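You operate a simulated robot arm through the tools that you are given. There is no shell and no other tool. Be economical: measure what you need, move in short steps, check, and stop when the job is done.

You are at the controls of a simulated two-armed robot. One attempt, no reset.

TASK
Hold the wood hoop; push each cone into the hole of its colour.
Fine: then move the hoop to the low table.
Where things are to end (x, y in the base frame): wood hoop within 60 mm of [350, 1000].

It is judged by the outcome, as a careful person would: the job done as asked, and still so three seconds after it is handed in. It fails if anything else is knocked over, pushed out of place, dropped, spilled or broken.

THE ROBOT
Two 7-joint arms with two-finger parallel grippers on one trunk, on a base that drives. Base frame: it is fixed to the floor where the robot stands at the start and does not move with it; the origin is under the middle of the robot, x ahead of it, y to its left, z up; the surface under the hand at the start is at about z = 800. Lengths are in mm, angles in rad, forces in N, time in s.
The left shoulder is at the start at [70, 163, 1095], the right one opposite. With the tool pointing down near the work surface each hand reaches from about 400 to 880 mm from the robot's upright axis, wherever it stands, measured 20 degrees to its own side. Places, roughly: blue hole [300, 0, 800]; green hole [300, 200, 800]; low table [600, 1000, 500]; yellow hole [400, 100, 800]. Payload 3.43 kg a hand.
The TCP of each hand is the grasp point between the finger pads, 34 mm short of the fingertips. In the tool frame z runs along the fingers and y along their closing line. Largest opening 128 mm; finger width 24, thickness 12; the body of the gripper, 48 by 130 mm, starts 96 mm behind the TCP.
Orientation is that of the tool frame in the base frame, as a unit quaternion [w, x, y, z]. With the fingers straight down and closing along the base's y, the tool's x points along the base's -x, its y along +y and its z along -z.

THE INTERFACE
- The arms move only by the tool step_arm. It takes "left_motion", "right_motion" or both (then of equal length, played together; a hand with none holds still); each is a list of rows, each a list of 7 numbers: the shift along the tool's x, y, z in mm, then the turn, a rotation vector about the tool's x, y, z in rad, then the finger opening in mm, from 0 to 128. In form: [[tx, ty, tz, rx, ry, rz, gripper], ...]. A call has 1 to 10 rows; each row is the pose to reach, as a shift and turn from the pose commanded when the call began, along the tool's axes at that moment. Rows are played at 5 a second. More than 50 mm and 0.15 rad between two rows, or a gripper value outside its range, and nothing of the call is played. A pose out of reach is approached as far as the arm can. The call stops where the force on the tool passes 40 N (or 10 N more than at its start, if that is more) or the arm is blocked; 0.2 s more then pass. The fingers move at their own pace (about 153 mm/s each) and stop on an object; they squeeze with about 40 N. The grip force told is the motor's: it shows also when the fingers shut on nothing. Time passes only in rows, and 0.2 s behind the last, so rows that repeat a pose let the fingers close. It gives the time, the measured TCP pose, the force on the tool (base axes), the opening and the grip force at its end, in the units of the frame above (readings bear some noise), with the torque about the TCP (base axes, N m) and any sound that the robot's microphone picked up.
- Cameras (640 x 400 px; columns grow to the right, rows downward): "scene" is now at [131.6, 16.9, 1309.1]; the picture's right is [0.18, -0.98, 0.00], its down [-0.68, -0.13, -0.72] and it looks along [0.71, 0.13, -0.69] (base axes); focal length 214 px, centre (320, 200). "left" rides on the left gripper at [76, 11, -160] in its tool frame; the picture's right is [-0.15, 0.99, 0.00], its down [-0.88, -0.13, -0.46] and it looks along [-0.45, -0.07, 0.89] (tool axes); focal length 234 px, centre (320, 200). "right" rides on the right gripper at [76, -11, -160] in its tool frame; the picture's right is [0.15, 0.99, 0.00], its down [-0.88, 0.13, -0.46] and it looks along [-0.45, 0.07, 0.89] (tool axes); focal length 234 px, centre (320, 200). There is no depth. A picture from a camera that has moved, and an enlarged one, comes with that camera's place and axes in the base frame and with its lens.
- camera(camera): a new picture of that camera. It takes no simulated time.
- move_column(by): slides the trunk up (or, below 0, down) by that many mm; the arms and the scene camera ride with it, the base frame stays. It gives what a move gives, with no picture.
- roll_base(legs): drives the robot by 1 to 6 legs, each [ahead, left, turn to the left] in mm, mm and rad, along the robot's own axes; the way and the turn of a leg run together, so that a leg with both is an arc; at most 1500 mm and 3.142 rad a leg. The arms and the cameras ride along, it lands a little off, and it stops where it bumps. It gives what a move gives.
- head_to(pan, tilt): turns the head with the scene camera to pan (to the left, within 1.501 rad either way) and tilt (down, from -0.506 to 1.204), counted from straight ahead of the robot. It gives what a move gives.
- close_up(camera, box): a new picture of the part [left, top, right, bottom] of that camera's present view, enlarged. It takes no simulated time.
- close_job(): hands the job in; it is judged then, once.

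Go step by step. Nothing tells you exact positions but the pictures and the camera data: compare them with the known pose of the tool, close in by small moves and look again before you grip or let go. The budget is 120 turns and 108 pictures, counting those below and the enlarged ones. Unless the task says otherwise, let go and move clear before handing in, and close with one line.

The tools are called after "Call:" as a command line: name --argument value ..., lists and objects as JSON in quotes. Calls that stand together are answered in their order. step_arm: Moves the arms, as the interface text tells. Its arguments: {"type":"object","properties":{"left_motion":{"type":"array"},"right_motion":{"type":"array"}},"required":[]} The other tools are called the same way: move_column (by) slides the trunk up or down; roll_base (legs) drives the base; head_to (pan, tilt) turns the head that bears the scene camera; camera (camera) takes a picture; close_up (camera, box) takes an enlarged picture of a part of a camera's view; close_job () hands the job in.

At the start:

```text
t: 0.0
left_eef_pos: [540.0, 393.3, 1026.7]
left_tcp_rot: [0.0, 0.0, 1.0, 0.001]
left_ft_force: [1.0, -0.4, -1.0]
left_wrist_torque: [-0.01, 0.02, -0.02]
left_gripper_width: 128.3
left_finger_force: 0.1
right_eef_pos: [647.2, -81.4, 1068.2]
right_tcp_rot: [0.0, 0.001, 1.0, 0.001]
right_ft_force: [-0.2, -0.7, 0.2]
right_wrist_torque: [-0.01, 0.02, 0.0]
right_gripper_width: 128.2
right_finger_force: 0.1
trunk travel left (down, up): [-575.0, 365.0]
robot x, y, heading: [-0.7, 0.5, -0.002]
head pan, tilt: [0.185, 0.763]
```

scene: 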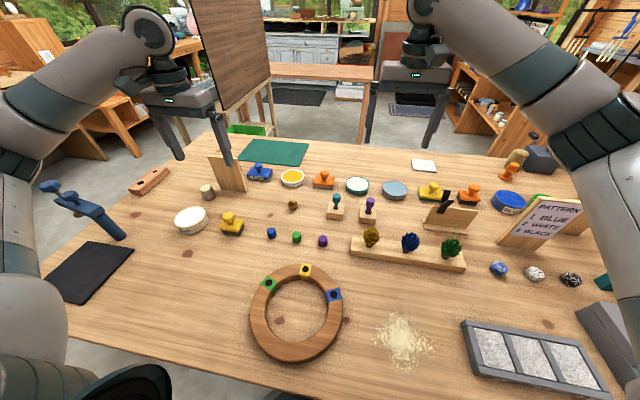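
right: 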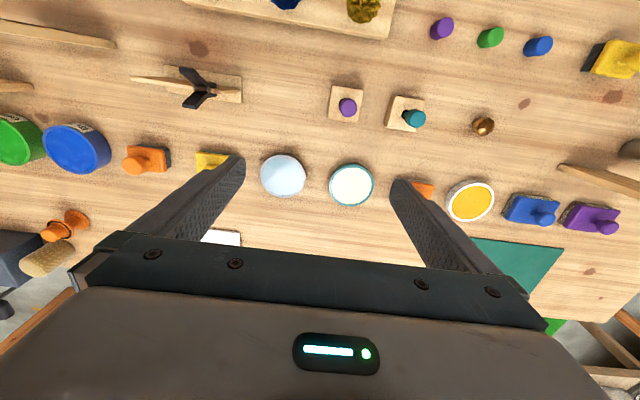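
left: 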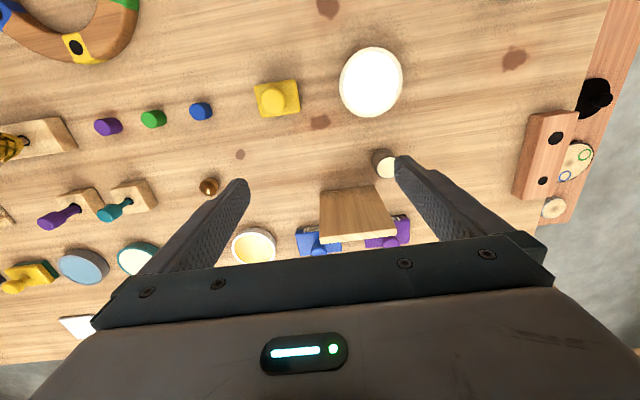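

I see a wooden hoop on the near side of the bench with green, yellow and blue sockets, and a wooden strip behind it carrying three coloured pine-cones. I'll enlarge these first.

Call:
close_up --camera "scene" --box '[220, 240, 380, 370]'

Call:
close_up --camera "scene" --box '[330, 210, 490, 290]'

```text
3.08 times, centred on (300, 305) of scene
camera zoom: at [131.6, 16.9, 1309.1], right [0.18, -0.98, 0.0], down [-0.68, -0.13, -0.72], along [0.71, 0.13, -0.69], focal length 660 px, centre (382, -123)
```

zoom: 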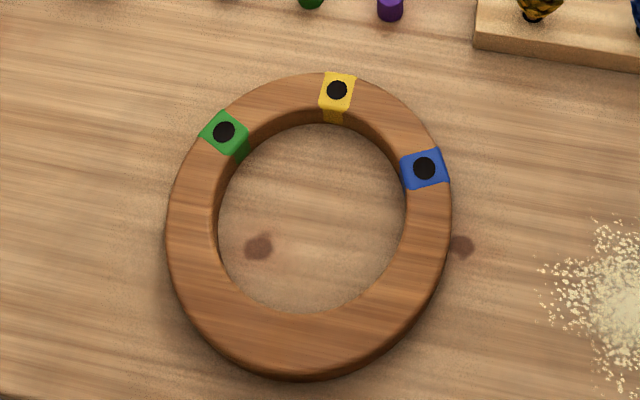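

```text
4.00 times, centred on (410, 250) of scene
camera zoom: at [131.6, 16.9, 1309.1], right [0.18, -0.98, 0.0], down [-0.68, -0.13, -0.72], along [0.71, 0.13, -0.69], focal length 858 px, centre (-40, 0)
```

zoom: 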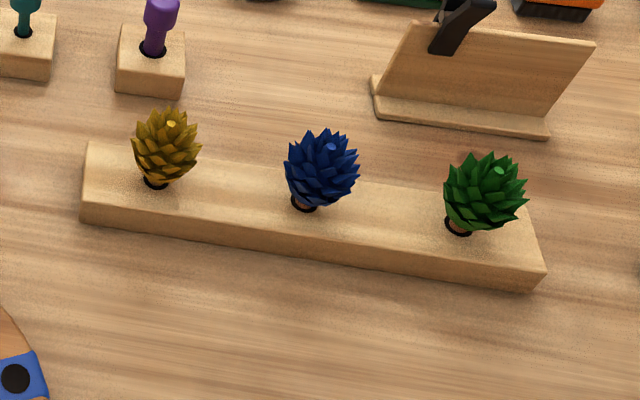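

The hoop centre is about (297, 99), with its holes on a circle of about 83 mm. The cones stand in the rack near x≈481, at y≈-50, -146 and -242. I'll look left for the low table.

Call:
head_to --pan 1.3 --tilt 0.6

Call:
camera --camera "scene"

```text
t: 1.3
left_eef_pos: [540.4, 394.2, 1026.4]
left_tcp_rot: [0.0, 0.0, 1.0, 0.0]
left_ft_force: [0.5, 0.3, 1.0]
left_wrist_torque: [0.0, 0.0, 0.0]
left_gripper_width: 128.0
left_finger_force: 0.1
right_eef_pos: [646.3, -82.2, 1068.4]
right_tcp_rot: [0.0, -0.001, 1.0, 0.0]
right_ft_force: [0.2, -0.4, -0.5]
right_wrist_torque: [0.02, -0.04, -0.01]
right_gripper_width: 127.9
right_finger_force: 0.0
trunk travel left (down, up): [-575.0, 365.0]
robot x, y, heading: [-0.3, -0.1, 0.001]
head pan, tilt: [1.3, 0.6]
```

```text
102 pictures are left
camera scene: at [74.4, 87.0, 1323.0], right [0.96, -0.27, 0.0], down [-0.15, -0.54, -0.82], along [0.22, 0.79, -0.57], focal length 214 px, centre (320, 200)
```

scene: 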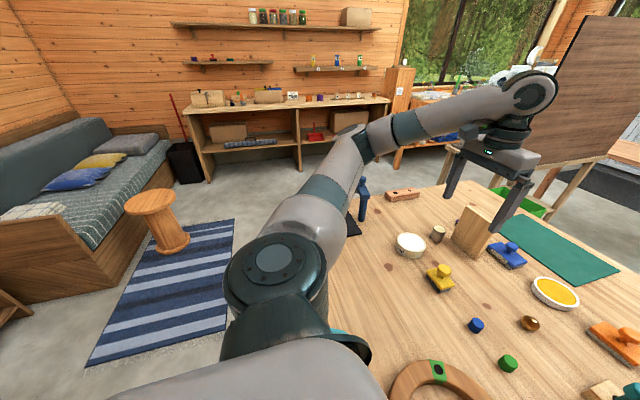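

The arm hides the low table from here. I'll back the base away from the bench, because the hoop is too close to reach with the tool pointing down, and then look again.

Call:
roll_base --legs '[[-270, 0, 0]]'

Call:
head_to --pan 1.1 --tilt 0.55

Call:
camera --camera "scene"

```text
t: 3.2
left_eef_pos: [269.7, 392.9, 1026.1]
left_tcp_rot: [0.0, 0.001, 1.0, -0.001]
left_ft_force: [0.0, -0.8, -0.4]
left_wrist_torque: [-0.02, -0.01, 0.02]
left_gripper_width: 128.1
left_finger_force: 0.1
right_eef_pos: [376.3, -82.7, 1068.2]
right_tcp_rot: [0.0, 0.001, 1.0, 0.0]
right_ft_force: [-0.9, -0.7, 0.2]
right_wrist_torque: [0.0, -0.01, 0.01]
right_gripper_width: 128.2
right_finger_force: 0.1
trunk travel left (down, up): [-575.0, 365.0]
robot x, y, heading: [-268.0, -2.2, -0.003]
head pan, tilt: [1.3, 0.6]
```

```text
t: 4.0
left_eef_pos: [271.0, 394.5, 1027.8]
left_tcp_rot: [0.0, 0.0, 1.0, 0.001]
left_ft_force: [-0.3, 0.0, 1.0]
left_wrist_torque: [0.0, -0.01, 0.01]
left_gripper_width: 128.2
left_finger_force: 0.0
right_eef_pos: [377.0, -81.7, 1067.8]
right_tcp_rot: [0.0, 0.001, 1.0, 0.0]
right_ft_force: [0.1, -0.2, 0.5]
right_wrist_torque: [-0.03, -0.03, 0.03]
right_gripper_width: 128.0
right_finger_force: 0.1
trunk travel left (down, up): [-575.0, 365.0]
robot x, y, heading: [-271.4, 0.8, -0.002]
head pan, tilt: [1.1, 0.55]
```

```text
101 pictures are left
camera scene: at [-178.7, 82.0, 1327.5], right [0.89, -0.46, 0.0], down [-0.24, -0.47, -0.85], along [0.39, 0.76, -0.52], focal length 214 px, centre (320, 200)
```

scene: 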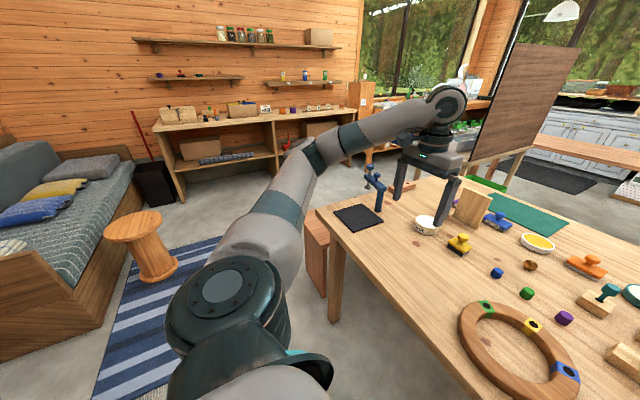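

A low reddish table stands just left of the bench, partly hidden by the arm. Now I'll look straight at the work and measure the hoop and cones from this second viewpoint.

Call:
head_to --pan 0.0 --tilt 0.7

Call:
camera --camera "scene"

Call:
camera --camera "right"

Call:
camera --camera "left"

```text
t: 5.3
left_eef_pos: [271.4, 392.5, 1028.1]
left_tcp_rot: [0.0, 0.001, 1.0, 0.0]
left_ft_force: [0.7, 0.1, -1.2]
left_wrist_torque: [0.01, 0.01, 0.03]
left_gripper_width: 127.8
left_finger_force: 0.1
right_eef_pos: [376.7, -83.0, 1068.4]
right_tcp_rot: [0.0, 0.001, 1.0, 0.0]
right_ft_force: [-1.3, -0.1, -0.9]
right_wrist_torque: [0.01, 0.0, -0.01]
right_gripper_width: 128.1
right_finger_force: 0.1
trunk travel left (down, up): [-575.0, 365.0]
robot x, y, heading: [-269.1, -0.9, -0.002]
head pan, tilt: [0.0, 0.7]
```

```text
100 pictures are left
camera scene: at [-134.8, 1.9, 1314.4], right [0.0, -1.0, 0.0], down [-0.64, 0.0, -0.76], along [0.76, 0.0, -0.64], focal length 214 px, centre (320, 200)
```

scene: 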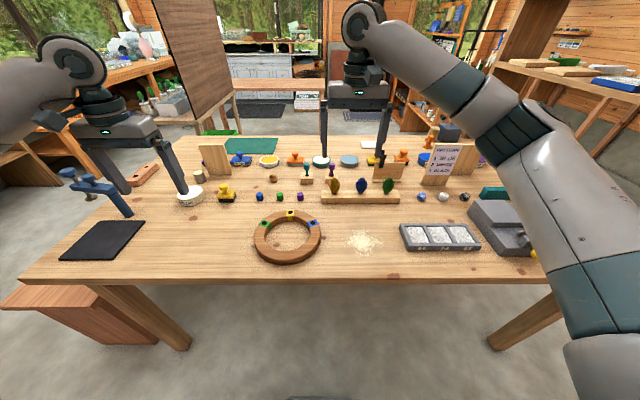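

```text
99 pictures are left
camera right: at [301.2, -94.6, 1227.0], right [-0.14, 0.99, 0.0], down [0.88, 0.13, 0.46], along [0.45, 0.07, -0.89], focal length 234 px, centre (320, 200)
```

right: 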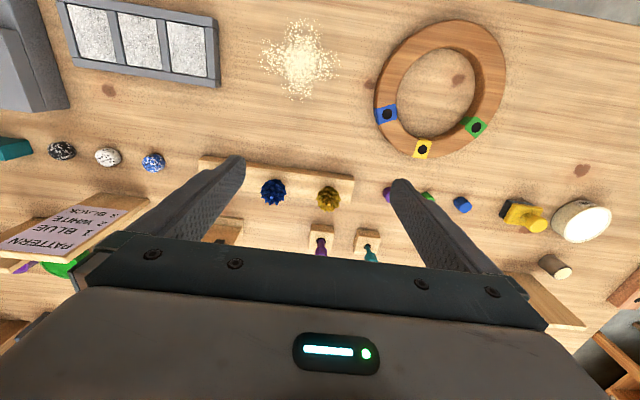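

```text
98 pictures are left
camera left: at [196.7, 401.6, 1188.3], right [0.15, 0.99, 0.0], down [0.88, -0.13, 0.46], along [0.45, -0.07, -0.89], focal length 234 px, centre (320, 200)
```

left: 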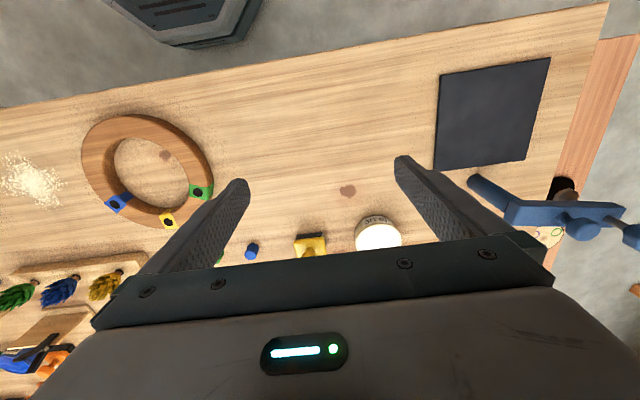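

The wrist camera sees the hoop and cones well, so I'll enlarge both to triangulate heights.

Call:
close_up --camera "right" --box '[360, 10, 520, 170]'

Call:
close_up --camera "scene" --box '[230, 170, 430, 270]'

Call:
close_up --camera "right" --box '[190, 140, 370, 240]'

```text
2.50 times, centred on (440, 90) of right
camera zoom: at [301.2, -94.6, 1227.0], right [-0.14, 0.99, 0.0], down [0.88, 0.13, 0.46], along [0.45, 0.07, -0.89], focal length 585 px, centre (20, 475)
```

zoom: 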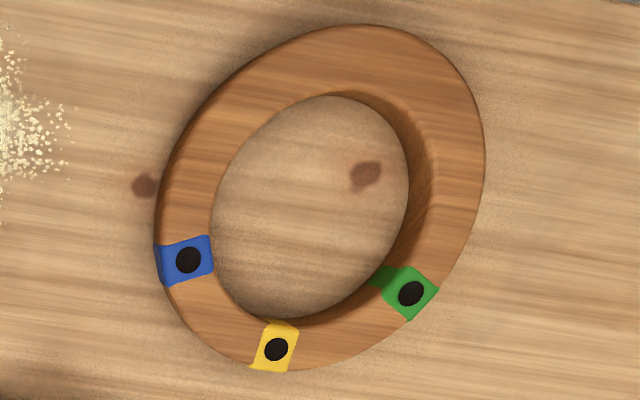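

```text
3.20 times, centred on (330, 220) of scene
camera zoom: at [-134.8, 1.9, 1314.4], right [0.0, -1.0, 0.0], down [-0.64, 0.0, -0.76], along [0.76, 0.0, -0.64], focal length 686 px, centre (288, 136)
```

zoom: 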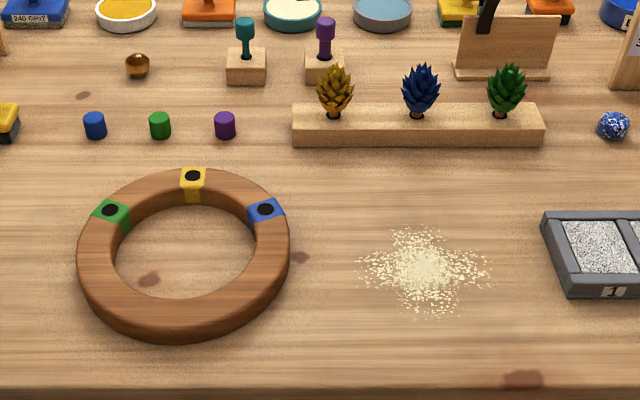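

```text
3.56 times, centred on (280, 190) of right
camera zoom: at [301.2, -94.6, 1227.0], right [-0.14, 0.99, 0.0], down [0.88, 0.13, 0.46], along [0.45, 0.07, -0.89], focal length 833 px, centre (462, 236)
```

zoom: 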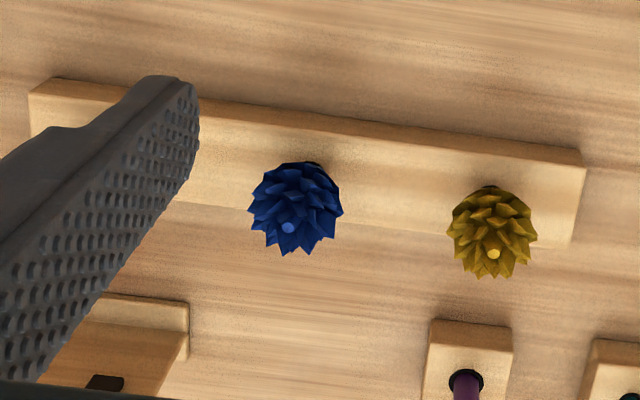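

From triangulation the hoop top is at z≈827, with holes blue ≈(333, 24), yellow ≈(381, 100) and green ≈(332, 175). The rack top is about 832 and the cone tips about 900. I'll send the left hand over the near side of the ring, turned so its fingers close radially, and the right hand over the yellow cone.

Call:
step_arm --left_motion '[[5.6, -29.4, 8, 0, 0, 0.14, 100], [11.2, -58.8, 16, 0, 0, 0.28, 100], [16.8, -88.2, 24, 0, 0, 0.42, 100], [22.4, -117.6, 32, 0, 0, 0.56, 100], [28, -147, 40, 0, 0, 0.7, 100], [33.6, -176.4, 48, 0, 0, 0.84, 100], [39.2, -205.8, 56, 0, 0, 0.98, 100], [44.8, -235.2, 64, 0, 0, 1.12, 100], [50.4, -264.6, 72, 0, 0, 1.26, 100], [56, -294, 80, 0, 0, 1.4, 100]]' --right_motion '[[-9.7, 3.2, 10.8, 0, 0, 0, 70], [-19.4, 6.4, 21.6, 0, 0, 0, 70], [-29.1, 9.6, 32.4, 0, 0, 0, 70], [-38.8, 12.8, 43.2, 0, 0, 0, 70], [-48.5, 16, 54, 0, 0, 0, 70], [-58.2, 19.2, 64.8, 0, 0, 0, 70], [-67.9, 22.4, 75.6, 0, 0, 0, 70], [-77.6, 25.6, 86.4, 0, 0, 0, 70], [-87.3, 28.8, 97.2, 0, 0, 0, 70], [-97, 32, 108, 0, 0, 0, 70]]'

Call:
camera --camera "scene"

Call:
camera --camera "right"

Call:
camera --camera "left"

```text
t: 7.5
left_eef_pos: [214.8, 97.7, 947.5]
left_tcp_rot: [0.0, 0.645, 0.764, -0.001]
left_ft_force: [-0.4, -0.1, -1.0]
left_wrist_torque: [0.02, 0.03, 0.0]
left_gripper_width: 100.1
left_finger_force: 0.1
right_eef_pos: [475.0, -52.2, 959.9]
right_tcp_rot: [-0.001, 0.001, 1.0, 0.0]
right_ft_force: [-0.7, -0.3, 0.0]
right_wrist_torque: [0.05, 0.01, 0.0]
right_gripper_width: 70.1
right_finger_force: 0.0
trunk travel left (down, up): [-575.0, 365.0]
robot x, y, heading: [-270.5, 0.1, 0.0]
head pan, tilt: [0.0, 0.7]
```

```text
94 pictures are left
camera scene: at [-134.2, 0.8, 1314.3], right [0.0, -1.0, 0.0], down [-0.64, 0.0, -0.76], along [0.76, 0.0, -0.64], focal length 214 px, centre (320, 200)
```

scene: 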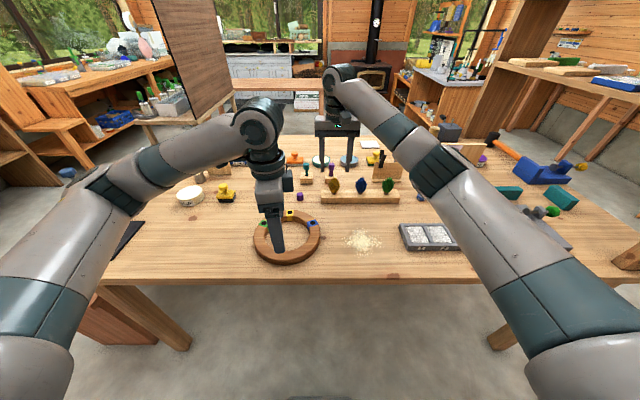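

```text
93 pictures are left
camera right: at [399.3, -63.2, 1118.5], right [-0.14, 0.99, 0.0], down [0.88, 0.13, 0.46], along [0.45, 0.07, -0.89], focal length 234 px, centre (320, 200)
```

right: 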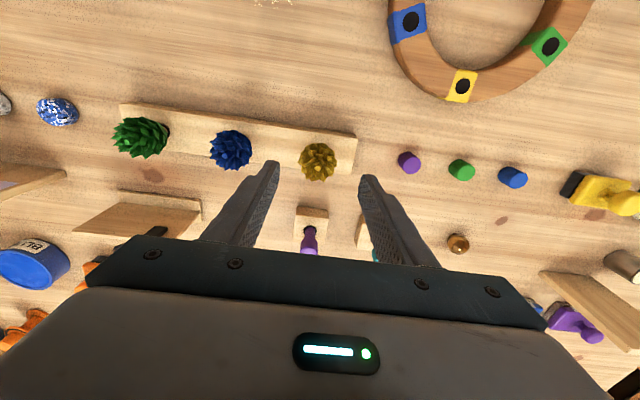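

```text
92 pictures are left
camera left: at [215.6, 171.3, 1108.7], right [1.0, 0.02, 0.0], down [0.02, -0.89, 0.46], along [0.01, -0.46, -0.89], focal length 234 px, centre (320, 200)
```

left: 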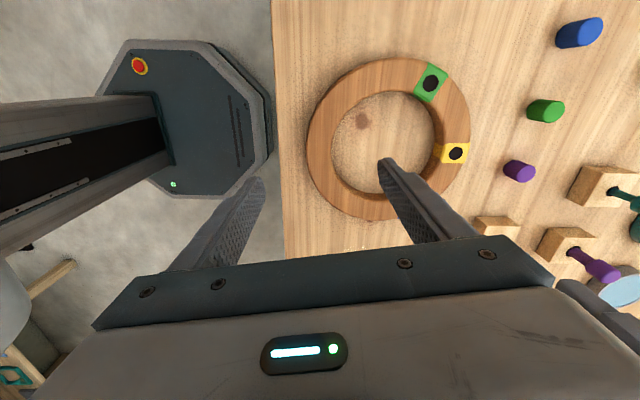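

Both hands arrived cleanly and the left fingers straddle the near ring. I'll finish the left turn and lower it beside the ring, and meanwhile enlarge the right view of the cone.

Call:
step_arm --left_motion '[[0, 0, 10, 0, 0, 0.085, 80], [0, 0, 25, 0, 0, 0.169, 80], [0, 0, 45, 0, 0, 0.169, 80], [0, 0, 65, 0, 0, 0.169, 80], [0, 0, 80, 0, 0, 0.169, 80]]'

Call:
close_up --camera "left" --box '[200, 30, 520, 230]'

Call:
close_up --camera "right" --box '[240, 90, 400, 190]'

Call:
close_up --camera "scene" --box '[230, 120, 430, 270]'

```text
t: 8.7
left_eef_pos: [214.0, 98.8, 867.9]
left_tcp_rot: [-0.001, 0.707, 0.707, 0.0]
left_ft_force: [-0.3, 0.0, -0.1]
left_wrist_torque: [-0.03, 0.0, 0.01]
left_gripper_width: 80.0
left_finger_force: 0.1
right_eef_pos: [473.8, -49.9, 959.8]
right_tcp_rot: [0.001, 0.0, 1.0, 0.0]
right_ft_force: [0.2, 0.0, -0.5]
right_wrist_torque: [0.0, 0.01, 0.0]
right_gripper_width: 70.2
right_finger_force: 0.1
trunk travel left (down, up): [-575.0, 365.0]
robot x, y, heading: [-271.0, -1.9, -0.003]
head pan, tilt: [0.0, 0.7]
```

```text
2.00 times, centred on (360, 130) of left
camera zoom: at [227.4, 172.7, 1027.8], right [0.99, -0.15, 0.0], down [-0.13, -0.88, 0.46], along [-0.07, -0.45, -0.89], focal length 468 px, centre (240, 340)
```

zoom: 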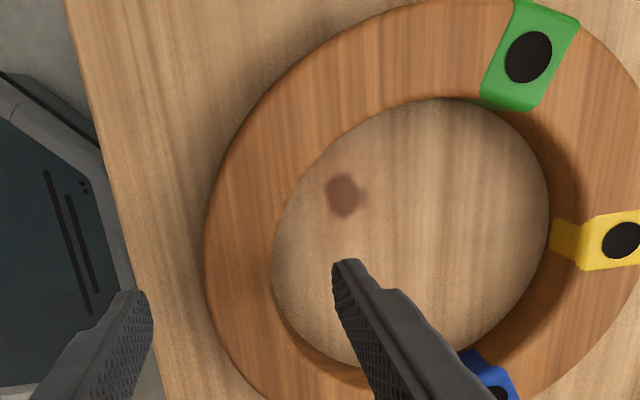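

```text
4.00 times, centred on (320, 140) of right
camera zoom: at [398.8, -62.4, 1118.9], right [-0.14, 0.99, 0.0], down [0.88, 0.13, 0.46], along [0.45, 0.07, -0.89], focal length 937 px, centre (320, 440)
```

zoom: 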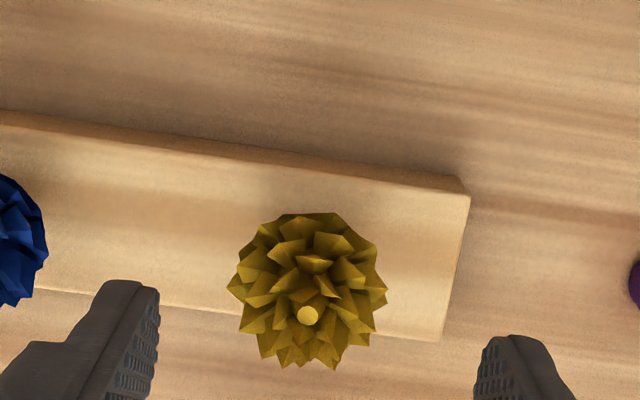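

```text
2.67 times, centred on (330, 195) of scene
camera zoom: at [-134.6, 2.0, 1314.4], right [0.0, -1.0, 0.0], down [-0.64, 0.0, -0.76], along [0.76, 0.0, -0.64], focal length 572 px, centre (293, 213)
```

zoom: 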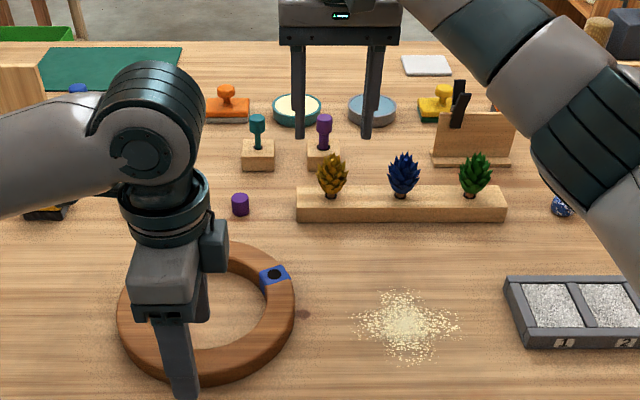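

The ring lies centred between the left fingers, and the yellow cone axis is about (475, -52). I'll lower and close the left hand on the ring while the right hand comes down around the cone.

Call:
step_arm --left_motion '[[0, 0, 14, 0, 0, 0, 80], [0, 0, 28, 0, 0, 0, 80], [0, 0, 28, 0, 0, 0, 50], [0, 0, 28, 0, 0, 0, 20], [0, 0, 28, 0, 0, 0, 20], [0, 0, 28, 0, 0, 0, 20]]' --right_motion '[[-1, -2, 15, 0, 0, 0, 70], [-1, -2, 30, 0, 0, 0, 70], [-1, -2, 45, 0, 0, 0, 70], [-1, -2, 60, 0, 0, 0, 70], [-1, -2, 72, 0, 0, 0, 70], [-1, -2, 84, 0, 0, 0, 70]]'

Call:
camera --camera "left"

Call:
close_up --camera "right" --box '[200, 60, 440, 210]'

Call:
close_up --camera "scene" --box '[270, 130, 410, 215]'

```text
t: 10.1
left_eef_pos: [213.6, 99.4, 838.5]
left_tcp_rot: [0.0, 0.707, 0.707, 0.0]
left_ft_force: [0.9, 0.3, 0.5]
left_wrist_torque: [0.14, -0.04, 0.03]
left_gripper_width: 35.5
left_finger_force: 40.3
right_eef_pos: [475.0, -54.9, 875.2]
right_tcp_rot: [0.001, 0.001, 1.0, 0.0]
right_ft_force: [0.6, 0.2, 0.1]
right_wrist_torque: [-0.02, 0.03, 0.0]
right_gripper_width: 70.2
right_finger_force: 0.0
trunk travel left (down, up): [-575.0, 365.0]
robot x, y, heading: [-273.1, -0.6, -0.007]
head pan, tilt: [0.0, 0.7]
```

```text
88 pictures are left
camera left: at [227.5, 171.6, 1000.9], right [0.99, -0.15, 0.0], down [-0.13, -0.88, 0.46], along [-0.07, -0.45, -0.89], focal length 234 px, centre (320, 200)
```

left: 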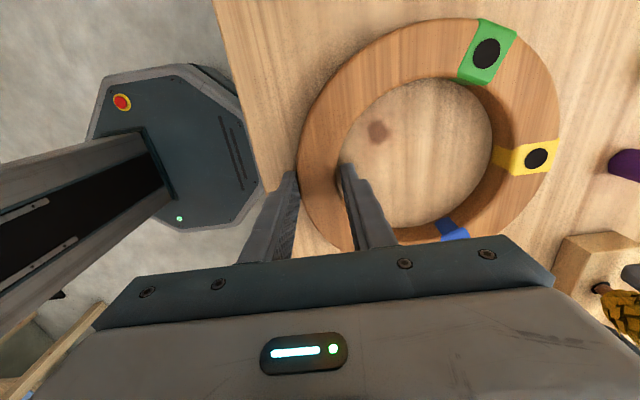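

```text
2.67 times, centred on (320, 135) of right
camera zoom: at [399.0, -64.6, 1035.2], right [-0.14, 0.99, 0.0], down [0.88, 0.13, 0.46], along [0.45, 0.07, -0.89], focal length 624 px, centre (320, 373)
```

zoom: 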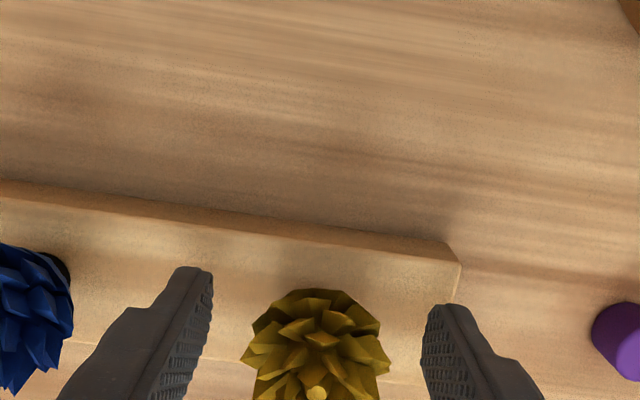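

```text
4.57 times, centred on (340, 172) of scene
camera zoom: at [-134.6, 1.8, 1314.4], right [0.0, -1.0, 0.0], down [-0.64, 0.0, -0.76], along [0.76, 0.0, -0.64], focal length 980 px, centre (229, 326)
```

zoom: 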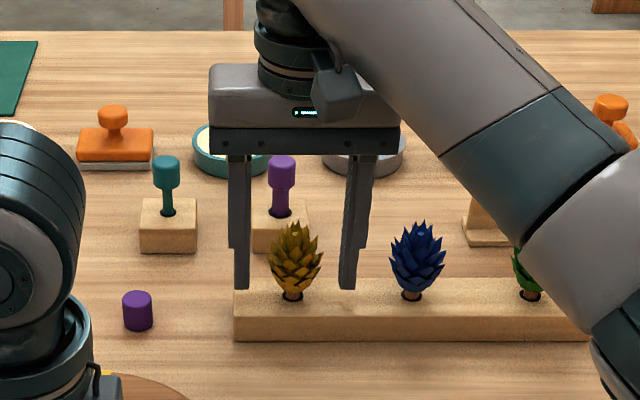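

The ring is held (35.5 mm, 40 N) and the cone sits centred between the right fingers. I'll close on it.

Call:
step_arm --right_motion '[[0, 0, 2, 0, 0, 0, 50], [0, 0, 2, 0, 0, 0, 30], [0, 0, 2, 0, 0, 0, 10], [0, 0, 2, 0, 0, 0, 10]]'

Call:
close_up --camera "scene" --box '[270, 130, 410, 215]'

```text
t: 11.1
left_eef_pos: [214.4, 98.8, 838.9]
left_tcp_rot: [0.001, 0.708, 0.707, 0.0]
left_ft_force: [1.4, 0.3, 0.7]
left_wrist_torque: [0.05, -0.04, 0.07]
left_gripper_width: 35.5
left_finger_force: 39.9
right_eef_pos: [474.4, -51.9, 874.8]
right_tcp_rot: [0.0, 0.001, 1.0, 0.0]
right_ft_force: [0.3, -0.7, -1.4]
right_wrist_torque: [0.03, -0.01, -0.01]
right_gripper_width: 35.6
right_finger_force: 40.7
trunk travel left (down, up): [-575.0, 365.0]
robot x, y, heading: [-269.9, 3.0, -0.002]
head pan, tilt: [0.0, 0.7]
```

```text
4.57 times, centred on (340, 172) of scene
camera zoom: at [-134.7, 1.8, 1314.4], right [0.0, -1.0, 0.0], down [-0.64, 0.0, -0.76], along [0.76, 0.0, -0.64], focal length 980 px, centre (229, 326)
```

zoom: 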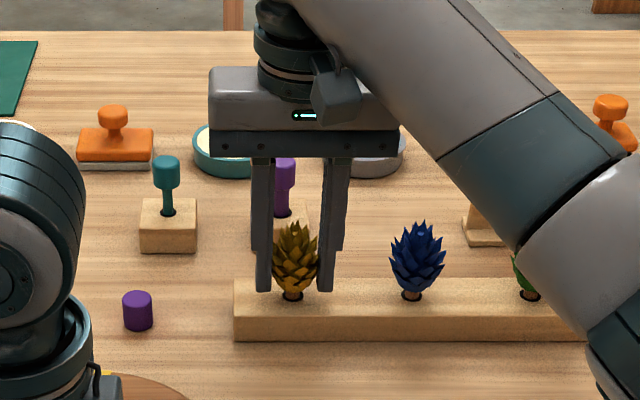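

The cone is gripped at 35.6 mm. I'll pull it straight up out of the rack.

Call:
step_arm --right_motion '[[0, 0, -5, 0, 0, 0, 10], [0, 0, -12, 0, 0, 0, 10], [0, 0, -25, 0, 0, 0, 10], [0, 0, -45, 0, 0, 0, 10], [0, 0, -70, 0, 0, 0, 10]]'

Call:
close_up --camera "scene" --box '[270, 110, 410, 215]'

Call:
camera --camera "right"

```text
t: 12.3
left_eef_pos: [214.7, 98.0, 840.4]
left_tcp_rot: [0.0, 0.708, 0.707, 0.0]
left_ft_force: [-1.1, 1.6, 1.7]
left_wrist_torque: [-0.02, -0.27, 0.07]
left_gripper_width: 35.5
left_finger_force: 39.7
right_eef_pos: [473.5, -52.9, 944.6]
right_tcp_rot: [0.0, 0.001, 1.0, 0.001]
right_ft_force: [-0.8, 0.7, -0.6]
right_wrist_torque: [0.0, 0.01, -0.02]
right_gripper_width: 36.1
right_finger_force: 39.9
trunk travel left (down, up): [-575.0, 365.0]
robot x, y, heading: [-271.4, -0.8, 0.001]
head pan, tilt: [0.0, 0.7]
```

```text
3.81 times, centred on (340, 162) of scene
camera zoom: at [-135.1, 1.9, 1314.3], right [0.0, -1.0, 0.0], down [-0.64, 0.0, -0.76], along [0.76, 0.0, -0.64], focal length 817 px, centre (244, 343)
```

zoom: 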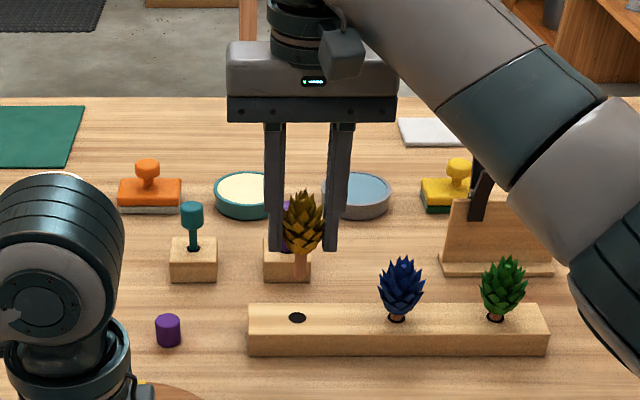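

```text
83 pictures are left
camera right: at [398.8, -64.8, 1103.4], right [-0.14, 0.99, 0.0], down [0.88, 0.13, 0.46], along [0.45, 0.07, -0.89], focal length 234 px, centre (320, 200)
```

right: 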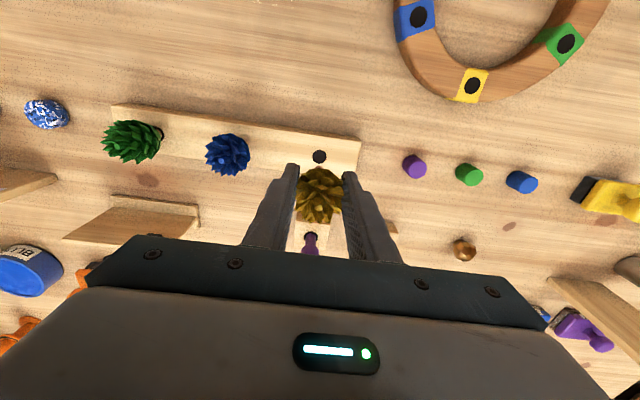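

The yellow cone is out, with its peg bottom about 71 mm below the TCP. With the current hand orientation the two wrist cameras could clash over the hoop. I'll turn the right hand 90° so its camera faces away to the right.

Call:
step_arm --right_motion '[[4, 6, 0, 0, 0, -0.145, 10], [8, 12, 0, 0, 0, -0.29, 10], [12, 18, 0, 0, 0, -0.435, 10], [16, 24, 0, 0, 0, -0.58, 10], [20, 30, 0, 0, 0, -0.725, 10], [24, 36, 0, 0, 0, -0.87, 10], [28, 42, 0, 0, 0, -1.015, 10], [32, 48, 0, 0, 0, -1.16, 10], [36, 54, 0, 0, 0, -1.305, 10], [40, 60, 0, 0, 0, -1.45, 10]]'

Call:
camera --camera "scene"

Call:
camera --camera "right"

```text
t: 14.5
left_eef_pos: [214.6, 99.0, 840.2]
left_tcp_rot: [0.0, 0.707, 0.707, 0.001]
left_ft_force: [-0.7, 0.5, -0.1]
left_wrist_torque: [-0.13, 0.0, 0.04]
left_gripper_width: 35.8
left_finger_force: 39.9
right_eef_pos: [434.1, 6.8, 945.1]
right_tcp_rot: [-0.001, -0.663, 0.748, 0.001]
right_ft_force: [-0.4, -0.2, -0.5]
right_wrist_torque: [0.0, 0.01, -0.01]
right_gripper_width: 36.0
right_finger_force: 39.9
trunk travel left (down, up): [-575.0, 365.0]
robot x, y, heading: [-270.7, 4.8, 0.0]
head pan, tilt: [0.0, 0.7]
```

```text
82 pictures are left
camera scene: at [-134.7, 1.9, 1314.4], right [0.0, -1.0, 0.0], down [-0.64, 0.0, -0.76], along [0.76, 0.0, -0.64], focal length 214 px, centre (320, 200)
```

scene: 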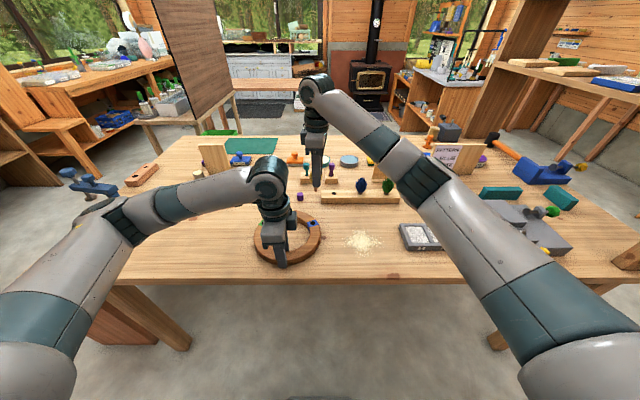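

```text
81 pictures are left
camera right: at [437.1, -70.9, 1103.0], right [-1.0, -0.03, 0.0], down [-0.02, 0.89, 0.46], along [-0.01, 0.46, -0.89], focal length 234 px, centre (320, 200)
```

right: 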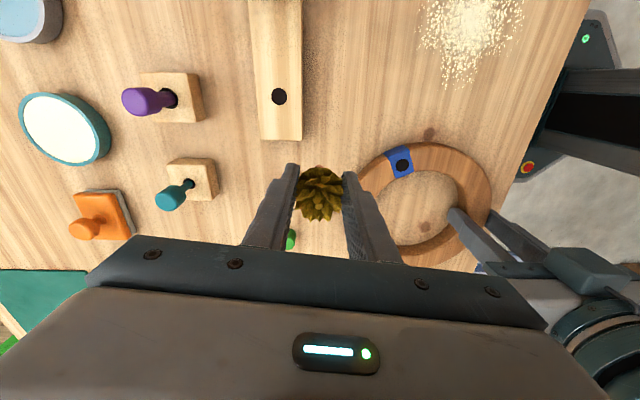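

The turn worked, and the right camera is now well clear of the left arm. Next I'll hover the cone just above the yellow hole.

Call:
step_arm --right_motion '[[-16.8, 12.5, 0, 0, 0, -0.03, 10], [-33.6, 25, 0, 0, 0, -0.06, 10], [-50.5, 37.6, 5, 0, 0, -0.09, 10], [-67.3, 50.1, 10, 0, 0, -0.12, 10], [-84.1, 62.6, 20, 0, 0, -0.12, 10], [-84.1, 62.6, 20, 0, 0, -0.12, 10]]'

Call:
close_up --camera "scene" --box '[240, 170, 360, 260]'

Call:
close_up --camera "right" --box '[220, 80, 420, 230]'

Call:
close_up --camera "left" --box '[420, 30, 640, 230]'

```text
t: 15.9
left_eef_pos: [213.6, 98.0, 840.3]
left_tcp_rot: [0.0, 0.707, 0.707, 0.0]
left_ft_force: [-0.5, -0.1, 0.2]
left_wrist_torque: [0.2, -0.02, -0.06]
left_gripper_width: 35.5
left_finger_force: 40.4
right_eef_pos: [383.3, 98.3, 924.0]
right_tcp_rot: [0.0, -0.706, 0.708, 0.0]
right_ft_force: [0.4, -0.1, 0.1]
right_wrist_torque: [0.0, 0.01, -0.01]
right_gripper_width: 35.7
right_finger_force: 40.4
trunk travel left (down, up): [-575.0, 365.0]
robot x, y, heading: [-265.7, -3.6, -0.0]
head pan, tilt: [0.0, 0.7]
```

```text
4.44 times, centred on (300, 215) of scene
camera zoom: at [-134.7, 1.7, 1314.4], right [0.0, -1.0, 0.0], down [-0.64, 0.0, -0.76], along [0.76, 0.0, -0.64], focal length 953 px, centre (409, 133)
```

zoom: 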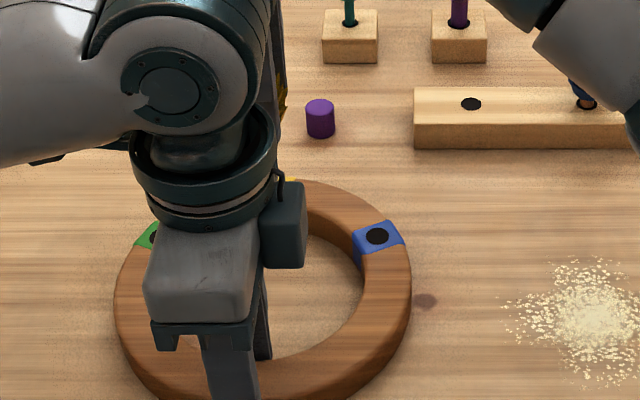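

```text
2.67 times, centred on (320, 155) of right
camera zoom: at [394.2, 21.0, 1082.3], right [-0.99, -0.14, 0.0], down [-0.13, 0.88, 0.46], along [-0.07, 0.45, -0.89], focal length 624 px, centre (320, 320)
```

zoom: 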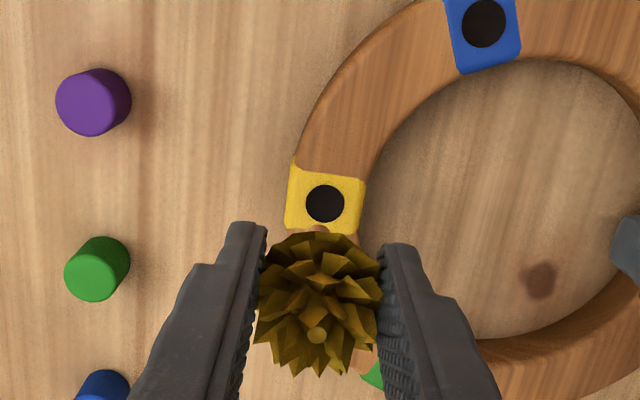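

```text
2.00 times, centred on (530, 130) of left
camera zoom: at [227.5, 171.4, 1000.9], right [0.99, -0.15, 0.0], down [-0.13, -0.88, 0.46], along [-0.07, -0.45, -0.89], focal length 468 px, centre (-100, 340)
```

zoom: 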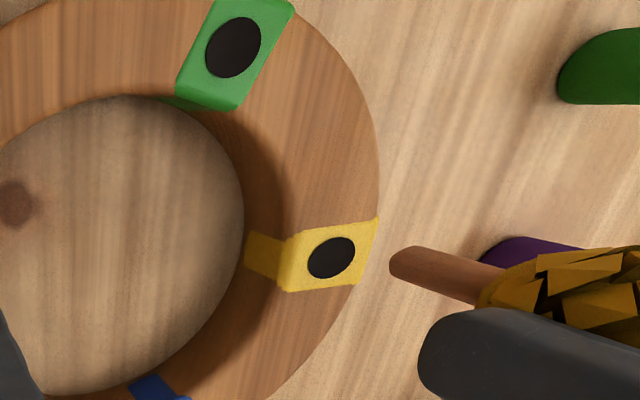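

Both wrist cameras put the yellow hole near (381.5, 95) and the peg bottom near (383, 100, 853). I'll shift by about (-1.5, -5) and lower to just above the surface, then recheck.

Call:
step_arm --right_motion '[[5, 1.5, 5, 0, 0, 0, 10], [5, 1.5, 17, 0, 0, 0, 10], [5, 1.5, 17, 0, 0, 0, 10]]'

Call:
close_up --camera "right" --box '[260, 90, 380, 190]'

Call:
close_up --camera "left" --box '[480, 110, 640, 210]'

```text
t: 16.7
left_eef_pos: [214.8, 98.2, 840.4]
left_tcp_rot: [0.0, 0.707, 0.707, 0.0]
left_ft_force: [0.1, 0.2, 0.5]
left_wrist_torque: [-0.02, 0.0, -0.03]
left_gripper_width: 35.6
left_finger_force: 40.1
right_eef_pos: [381.4, 92.0, 908.1]
right_tcp_rot: [0.0, -0.706, 0.708, -0.001]
right_ft_force: [0.1, 0.4, -0.5]
right_wrist_torque: [-0.02, 0.0, 0.0]
right_gripper_width: 35.9
right_finger_force: 39.8
trunk travel left (down, up): [-575.0, 365.0]
robot x, y, heading: [-270.0, 1.6, -0.003]
head pan, tilt: [0.0, 0.7]
```

```text
4.00 times, centred on (320, 140) of right
camera zoom: at [392.1, 15.8, 1066.0], right [-0.99, -0.14, 0.0], down [-0.13, 0.88, 0.46], along [-0.07, 0.45, -0.89], focal length 937 px, centre (320, 440)
```

zoom: 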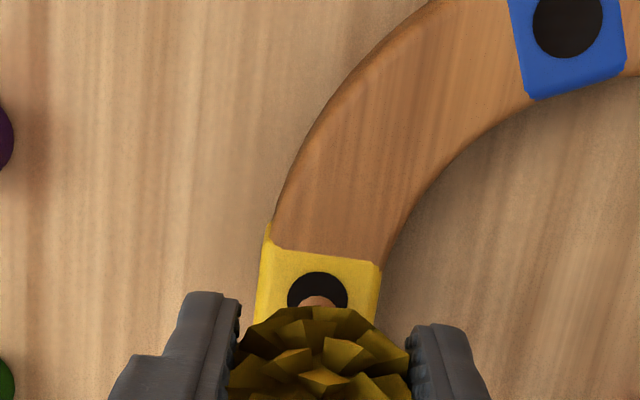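

```text
4.00 times, centred on (560, 160) of left
camera zoom: at [227.4, 171.5, 1000.9], right [0.99, -0.15, 0.0], down [-0.13, -0.88, 0.46], along [-0.07, -0.45, -0.89], focal length 937 px, centre (-640, 360)
```

zoom: 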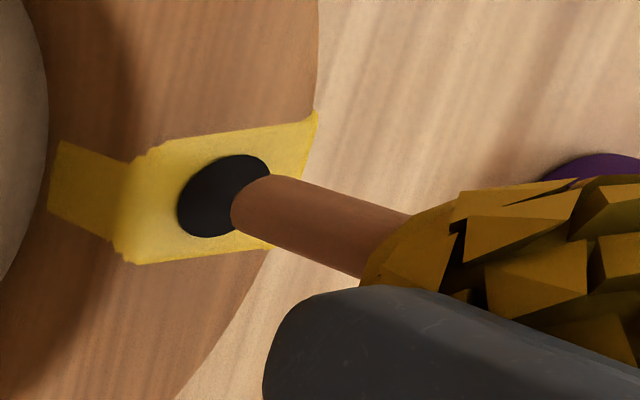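

The peg is within about 2 mm of the hole (15.7 mm hole, about 12.5 mm peg). I'll nudge -1.7 in y and lower gently into it.

Call:
step_arm --right_motion '[[1.7, -0.5, 4, 0, 0, 0, 10], [1.7, -0.5, 8, 0, 0, 0, 10], [1.7, -0.5, 12, 0, 0, 0, 10], [1.7, -0.5, 16, 0, 0, 0, 10], [1.7, -0.5, 16, 0, 0, 0, 10]]'

Call:
close_up --camera "right" --box '[260, 90, 380, 190]'

Call:
close_up --camera "left" --box '[480, 110, 640, 210]'

```text
t: 17.9
left_eef_pos: [215.3, 98.2, 840.1]
left_tcp_rot: [0.0, 0.707, 0.707, 0.0]
left_ft_force: [4.1, 0.5, 0.6]
left_wrist_torque: [0.04, 0.07, 0.04]
left_gripper_width: 35.8
left_finger_force: 40.0
right_eef_pos: [381.9, 91.3, 890.6]
right_tcp_rot: [0.0, -0.706, 0.708, 0.001]
right_ft_force: [-3.3, -0.4, -0.1]
right_wrist_torque: [-0.02, 0.22, 0.04]
right_gripper_width: 35.8
right_finger_force: 39.9
trunk travel left (down, up): [-575.0, 365.0]
robot x, y, heading: [-270.1, -2.6, 0.0]
head pan, tilt: [0.0, 0.7]
```

```text
4.00 times, centred on (320, 140) of right
camera zoom: at [393.5, 14.9, 1049.7], right [-0.99, -0.14, 0.0], down [-0.13, 0.88, 0.46], along [-0.07, 0.45, -0.89], focal length 937 px, centre (320, 440)
```

zoom: 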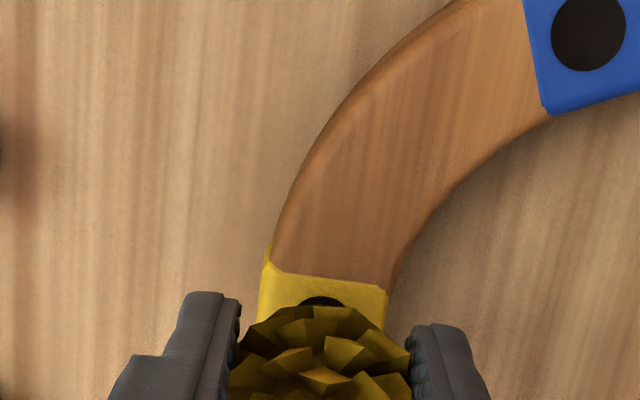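

```text
4.00 times, centred on (560, 160) of left
camera zoom: at [227.6, 171.6, 1000.9], right [0.99, -0.15, 0.0], down [-0.13, -0.88, 0.46], along [-0.07, -0.45, -0.89], focal length 937 px, centre (-640, 360)
```

zoom: 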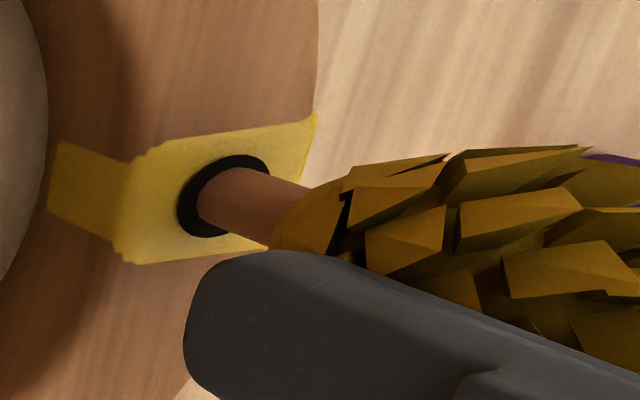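

The peg is in the hole. I'll push down gradually, easing x a little to relieve the side force.

Call:
step_arm --right_motion '[[0, 1, 4, 0, 0, 0, 10], [0, 1, 8, 0, 0, 0, 10], [0, 1, 11, 0, 0, 0, 10], [0, 1, 14, 0, 0, 0, 10], [0, 1, 17, 0, 0, 0, 10], [0, 1, 19, 0, 0, 0, 10]]'

Call:
close_up --camera "left" --box '[480, 110, 640, 210]'

```text
t: 19.3
left_eef_pos: [213.9, 98.5, 841.0]
left_tcp_rot: [0.0, 0.707, 0.707, 0.001]
left_ft_force: [13.3, -0.2, -8.0]
left_wrist_torque: [0.02, 0.58, 0.11]
left_gripper_width: 35.8
left_finger_force: 39.5
right_eef_pos: [380.0, 92.6, 876.0]
right_tcp_rot: [0.004, -0.706, 0.708, 0.0]
right_ft_force: [-2.4, -0.8, 39.1]
right_wrist_torque: [0.05, 0.69, -0.02]
right_gripper_width: 35.7
right_finger_force: 39.8
trunk travel left (down, up): [-575.0, 365.0]
robot x, y, heading: [-265.8, 0.9, -0.006]
head pan, tilt: [0.0, 0.7]
```

```text
4.00 times, centred on (560, 160) of left
camera zoom: at [226.3, 171.2, 1002.1], right [0.99, -0.15, 0.0], down [-0.13, -0.88, 0.45], along [-0.07, -0.45, -0.89], focal length 937 px, centre (-640, 360)
```

zoom: 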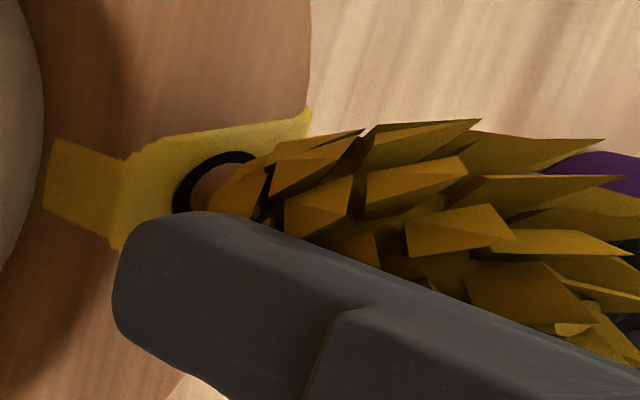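

It met 39 N at z=876, about the same seating height as in the rack. I'll press a little further to see whether it still sinks.

Call:
step_arm --right_motion '[[0, 0, 1, 0, 0, 0, 10], [0, 0, 2, 0, 0, 0, 10], [0, 0, 3, 0, 0, 0, 10]]'

Call:
close_up --camera "left" --box '[480, 110, 640, 210]'

```text
t: 20.1
left_eef_pos: [213.9, 97.6, 842.1]
left_tcp_rot: [0.0, 0.707, 0.707, 0.0]
left_ft_force: [10.8, -1.4, -3.9]
left_wrist_torque: [0.22, -0.02, -0.15]
left_gripper_width: 36.0
left_finger_force: 40.2
right_eef_pos: [379.6, 92.1, 872.2]
right_tcp_rot: [0.002, -0.706, 0.708, -0.001]
right_ft_force: [-1.6, 4.2, 32.6]
right_wrist_torque: [0.52, 0.29, -0.01]
right_gripper_width: 35.9
right_finger_force: 39.9
trunk travel left (down, up): [-575.0, 365.0]
robot x, y, heading: [-269.7, 0.9, -0.0]
head pan, tilt: [0.0, 0.7]
```

```text
4.00 times, centred on (560, 160) of left
camera zoom: at [225.8, 171.7, 1002.0], right [0.99, -0.15, 0.0], down [-0.13, -0.88, 0.46], along [-0.07, -0.45, -0.89], focal length 937 px, centre (-640, 360)
```

zoom: 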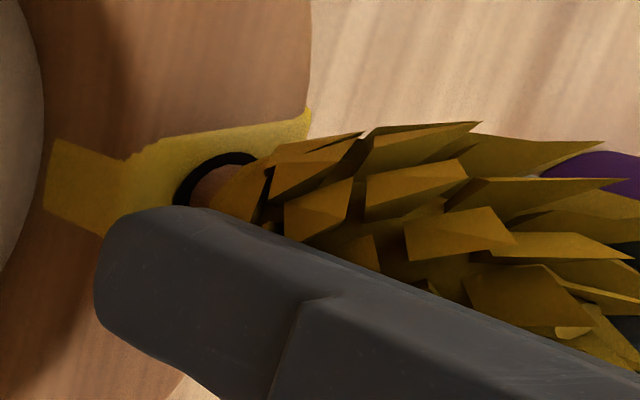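

The fingers slid on the cone while the cone stayed put, so the peg has bottomed. I'll release, rise clear and check.

Call:
step_arm --right_motion '[[0, 0, 0, 0, 0, 0, 50], [0, 0, 0, 0, 0, 0, 66], [0, 0, -20, 0, 0, 0, 66], [0, 0, -50, 0, 0, 0, 66], [0, 0, -80, 0, 0, 0, 66], [0, 0, -95, 0, 0, 0, 66]]'

Call:
camera --camera "left"

Call:
camera --camera "right"

```text
t: 21.5
left_eef_pos: [214.2, 97.9, 839.9]
left_tcp_rot: [0.0, 0.707, 0.707, 0.0]
left_ft_force: [-1.4, 1.0, 1.4]
left_wrist_torque: [-0.26, -0.08, -0.12]
left_gripper_width: 35.6
left_finger_force: 40.4
right_eef_pos: [379.2, 91.6, 965.0]
right_tcp_rot: [0.0, -0.707, 0.708, 0.0]
right_ft_force: [-0.2, -0.3, 0.6]
right_wrist_torque: [0.02, -0.02, 0.0]
right_gripper_width: 66.0
right_finger_force: 0.0
trunk travel left (down, up): [-575.0, 365.0]
robot x, y, heading: [-274.8, 2.3, -0.0]
head pan, tilt: [0.0, 0.7]
```

```text
71 pictures are left
camera left: at [227.3, 171.5, 1000.9], right [0.99, -0.15, 0.0], down [-0.13, -0.88, 0.46], along [-0.07, -0.45, -0.89], focal length 234 px, centre (320, 200)
```

left: 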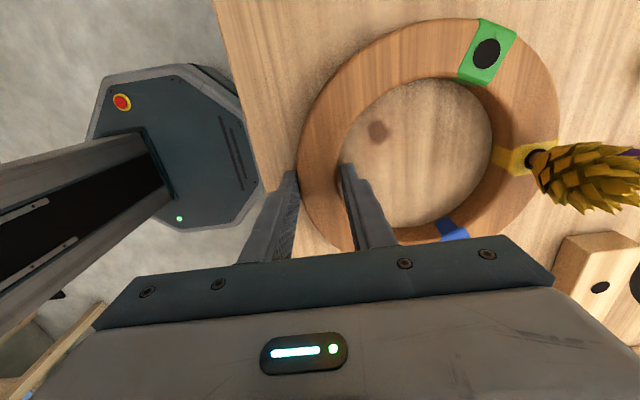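

```text
70 pictures are left
camera right: at [391.9, 15.3, 1123.5], right [-0.99, -0.14, 0.0], down [-0.13, 0.88, 0.46], along [-0.07, 0.45, -0.89], focal length 234 px, centre (320, 200)
```

right: 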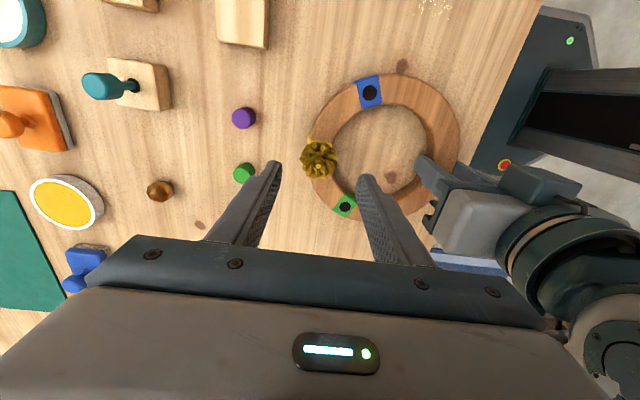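

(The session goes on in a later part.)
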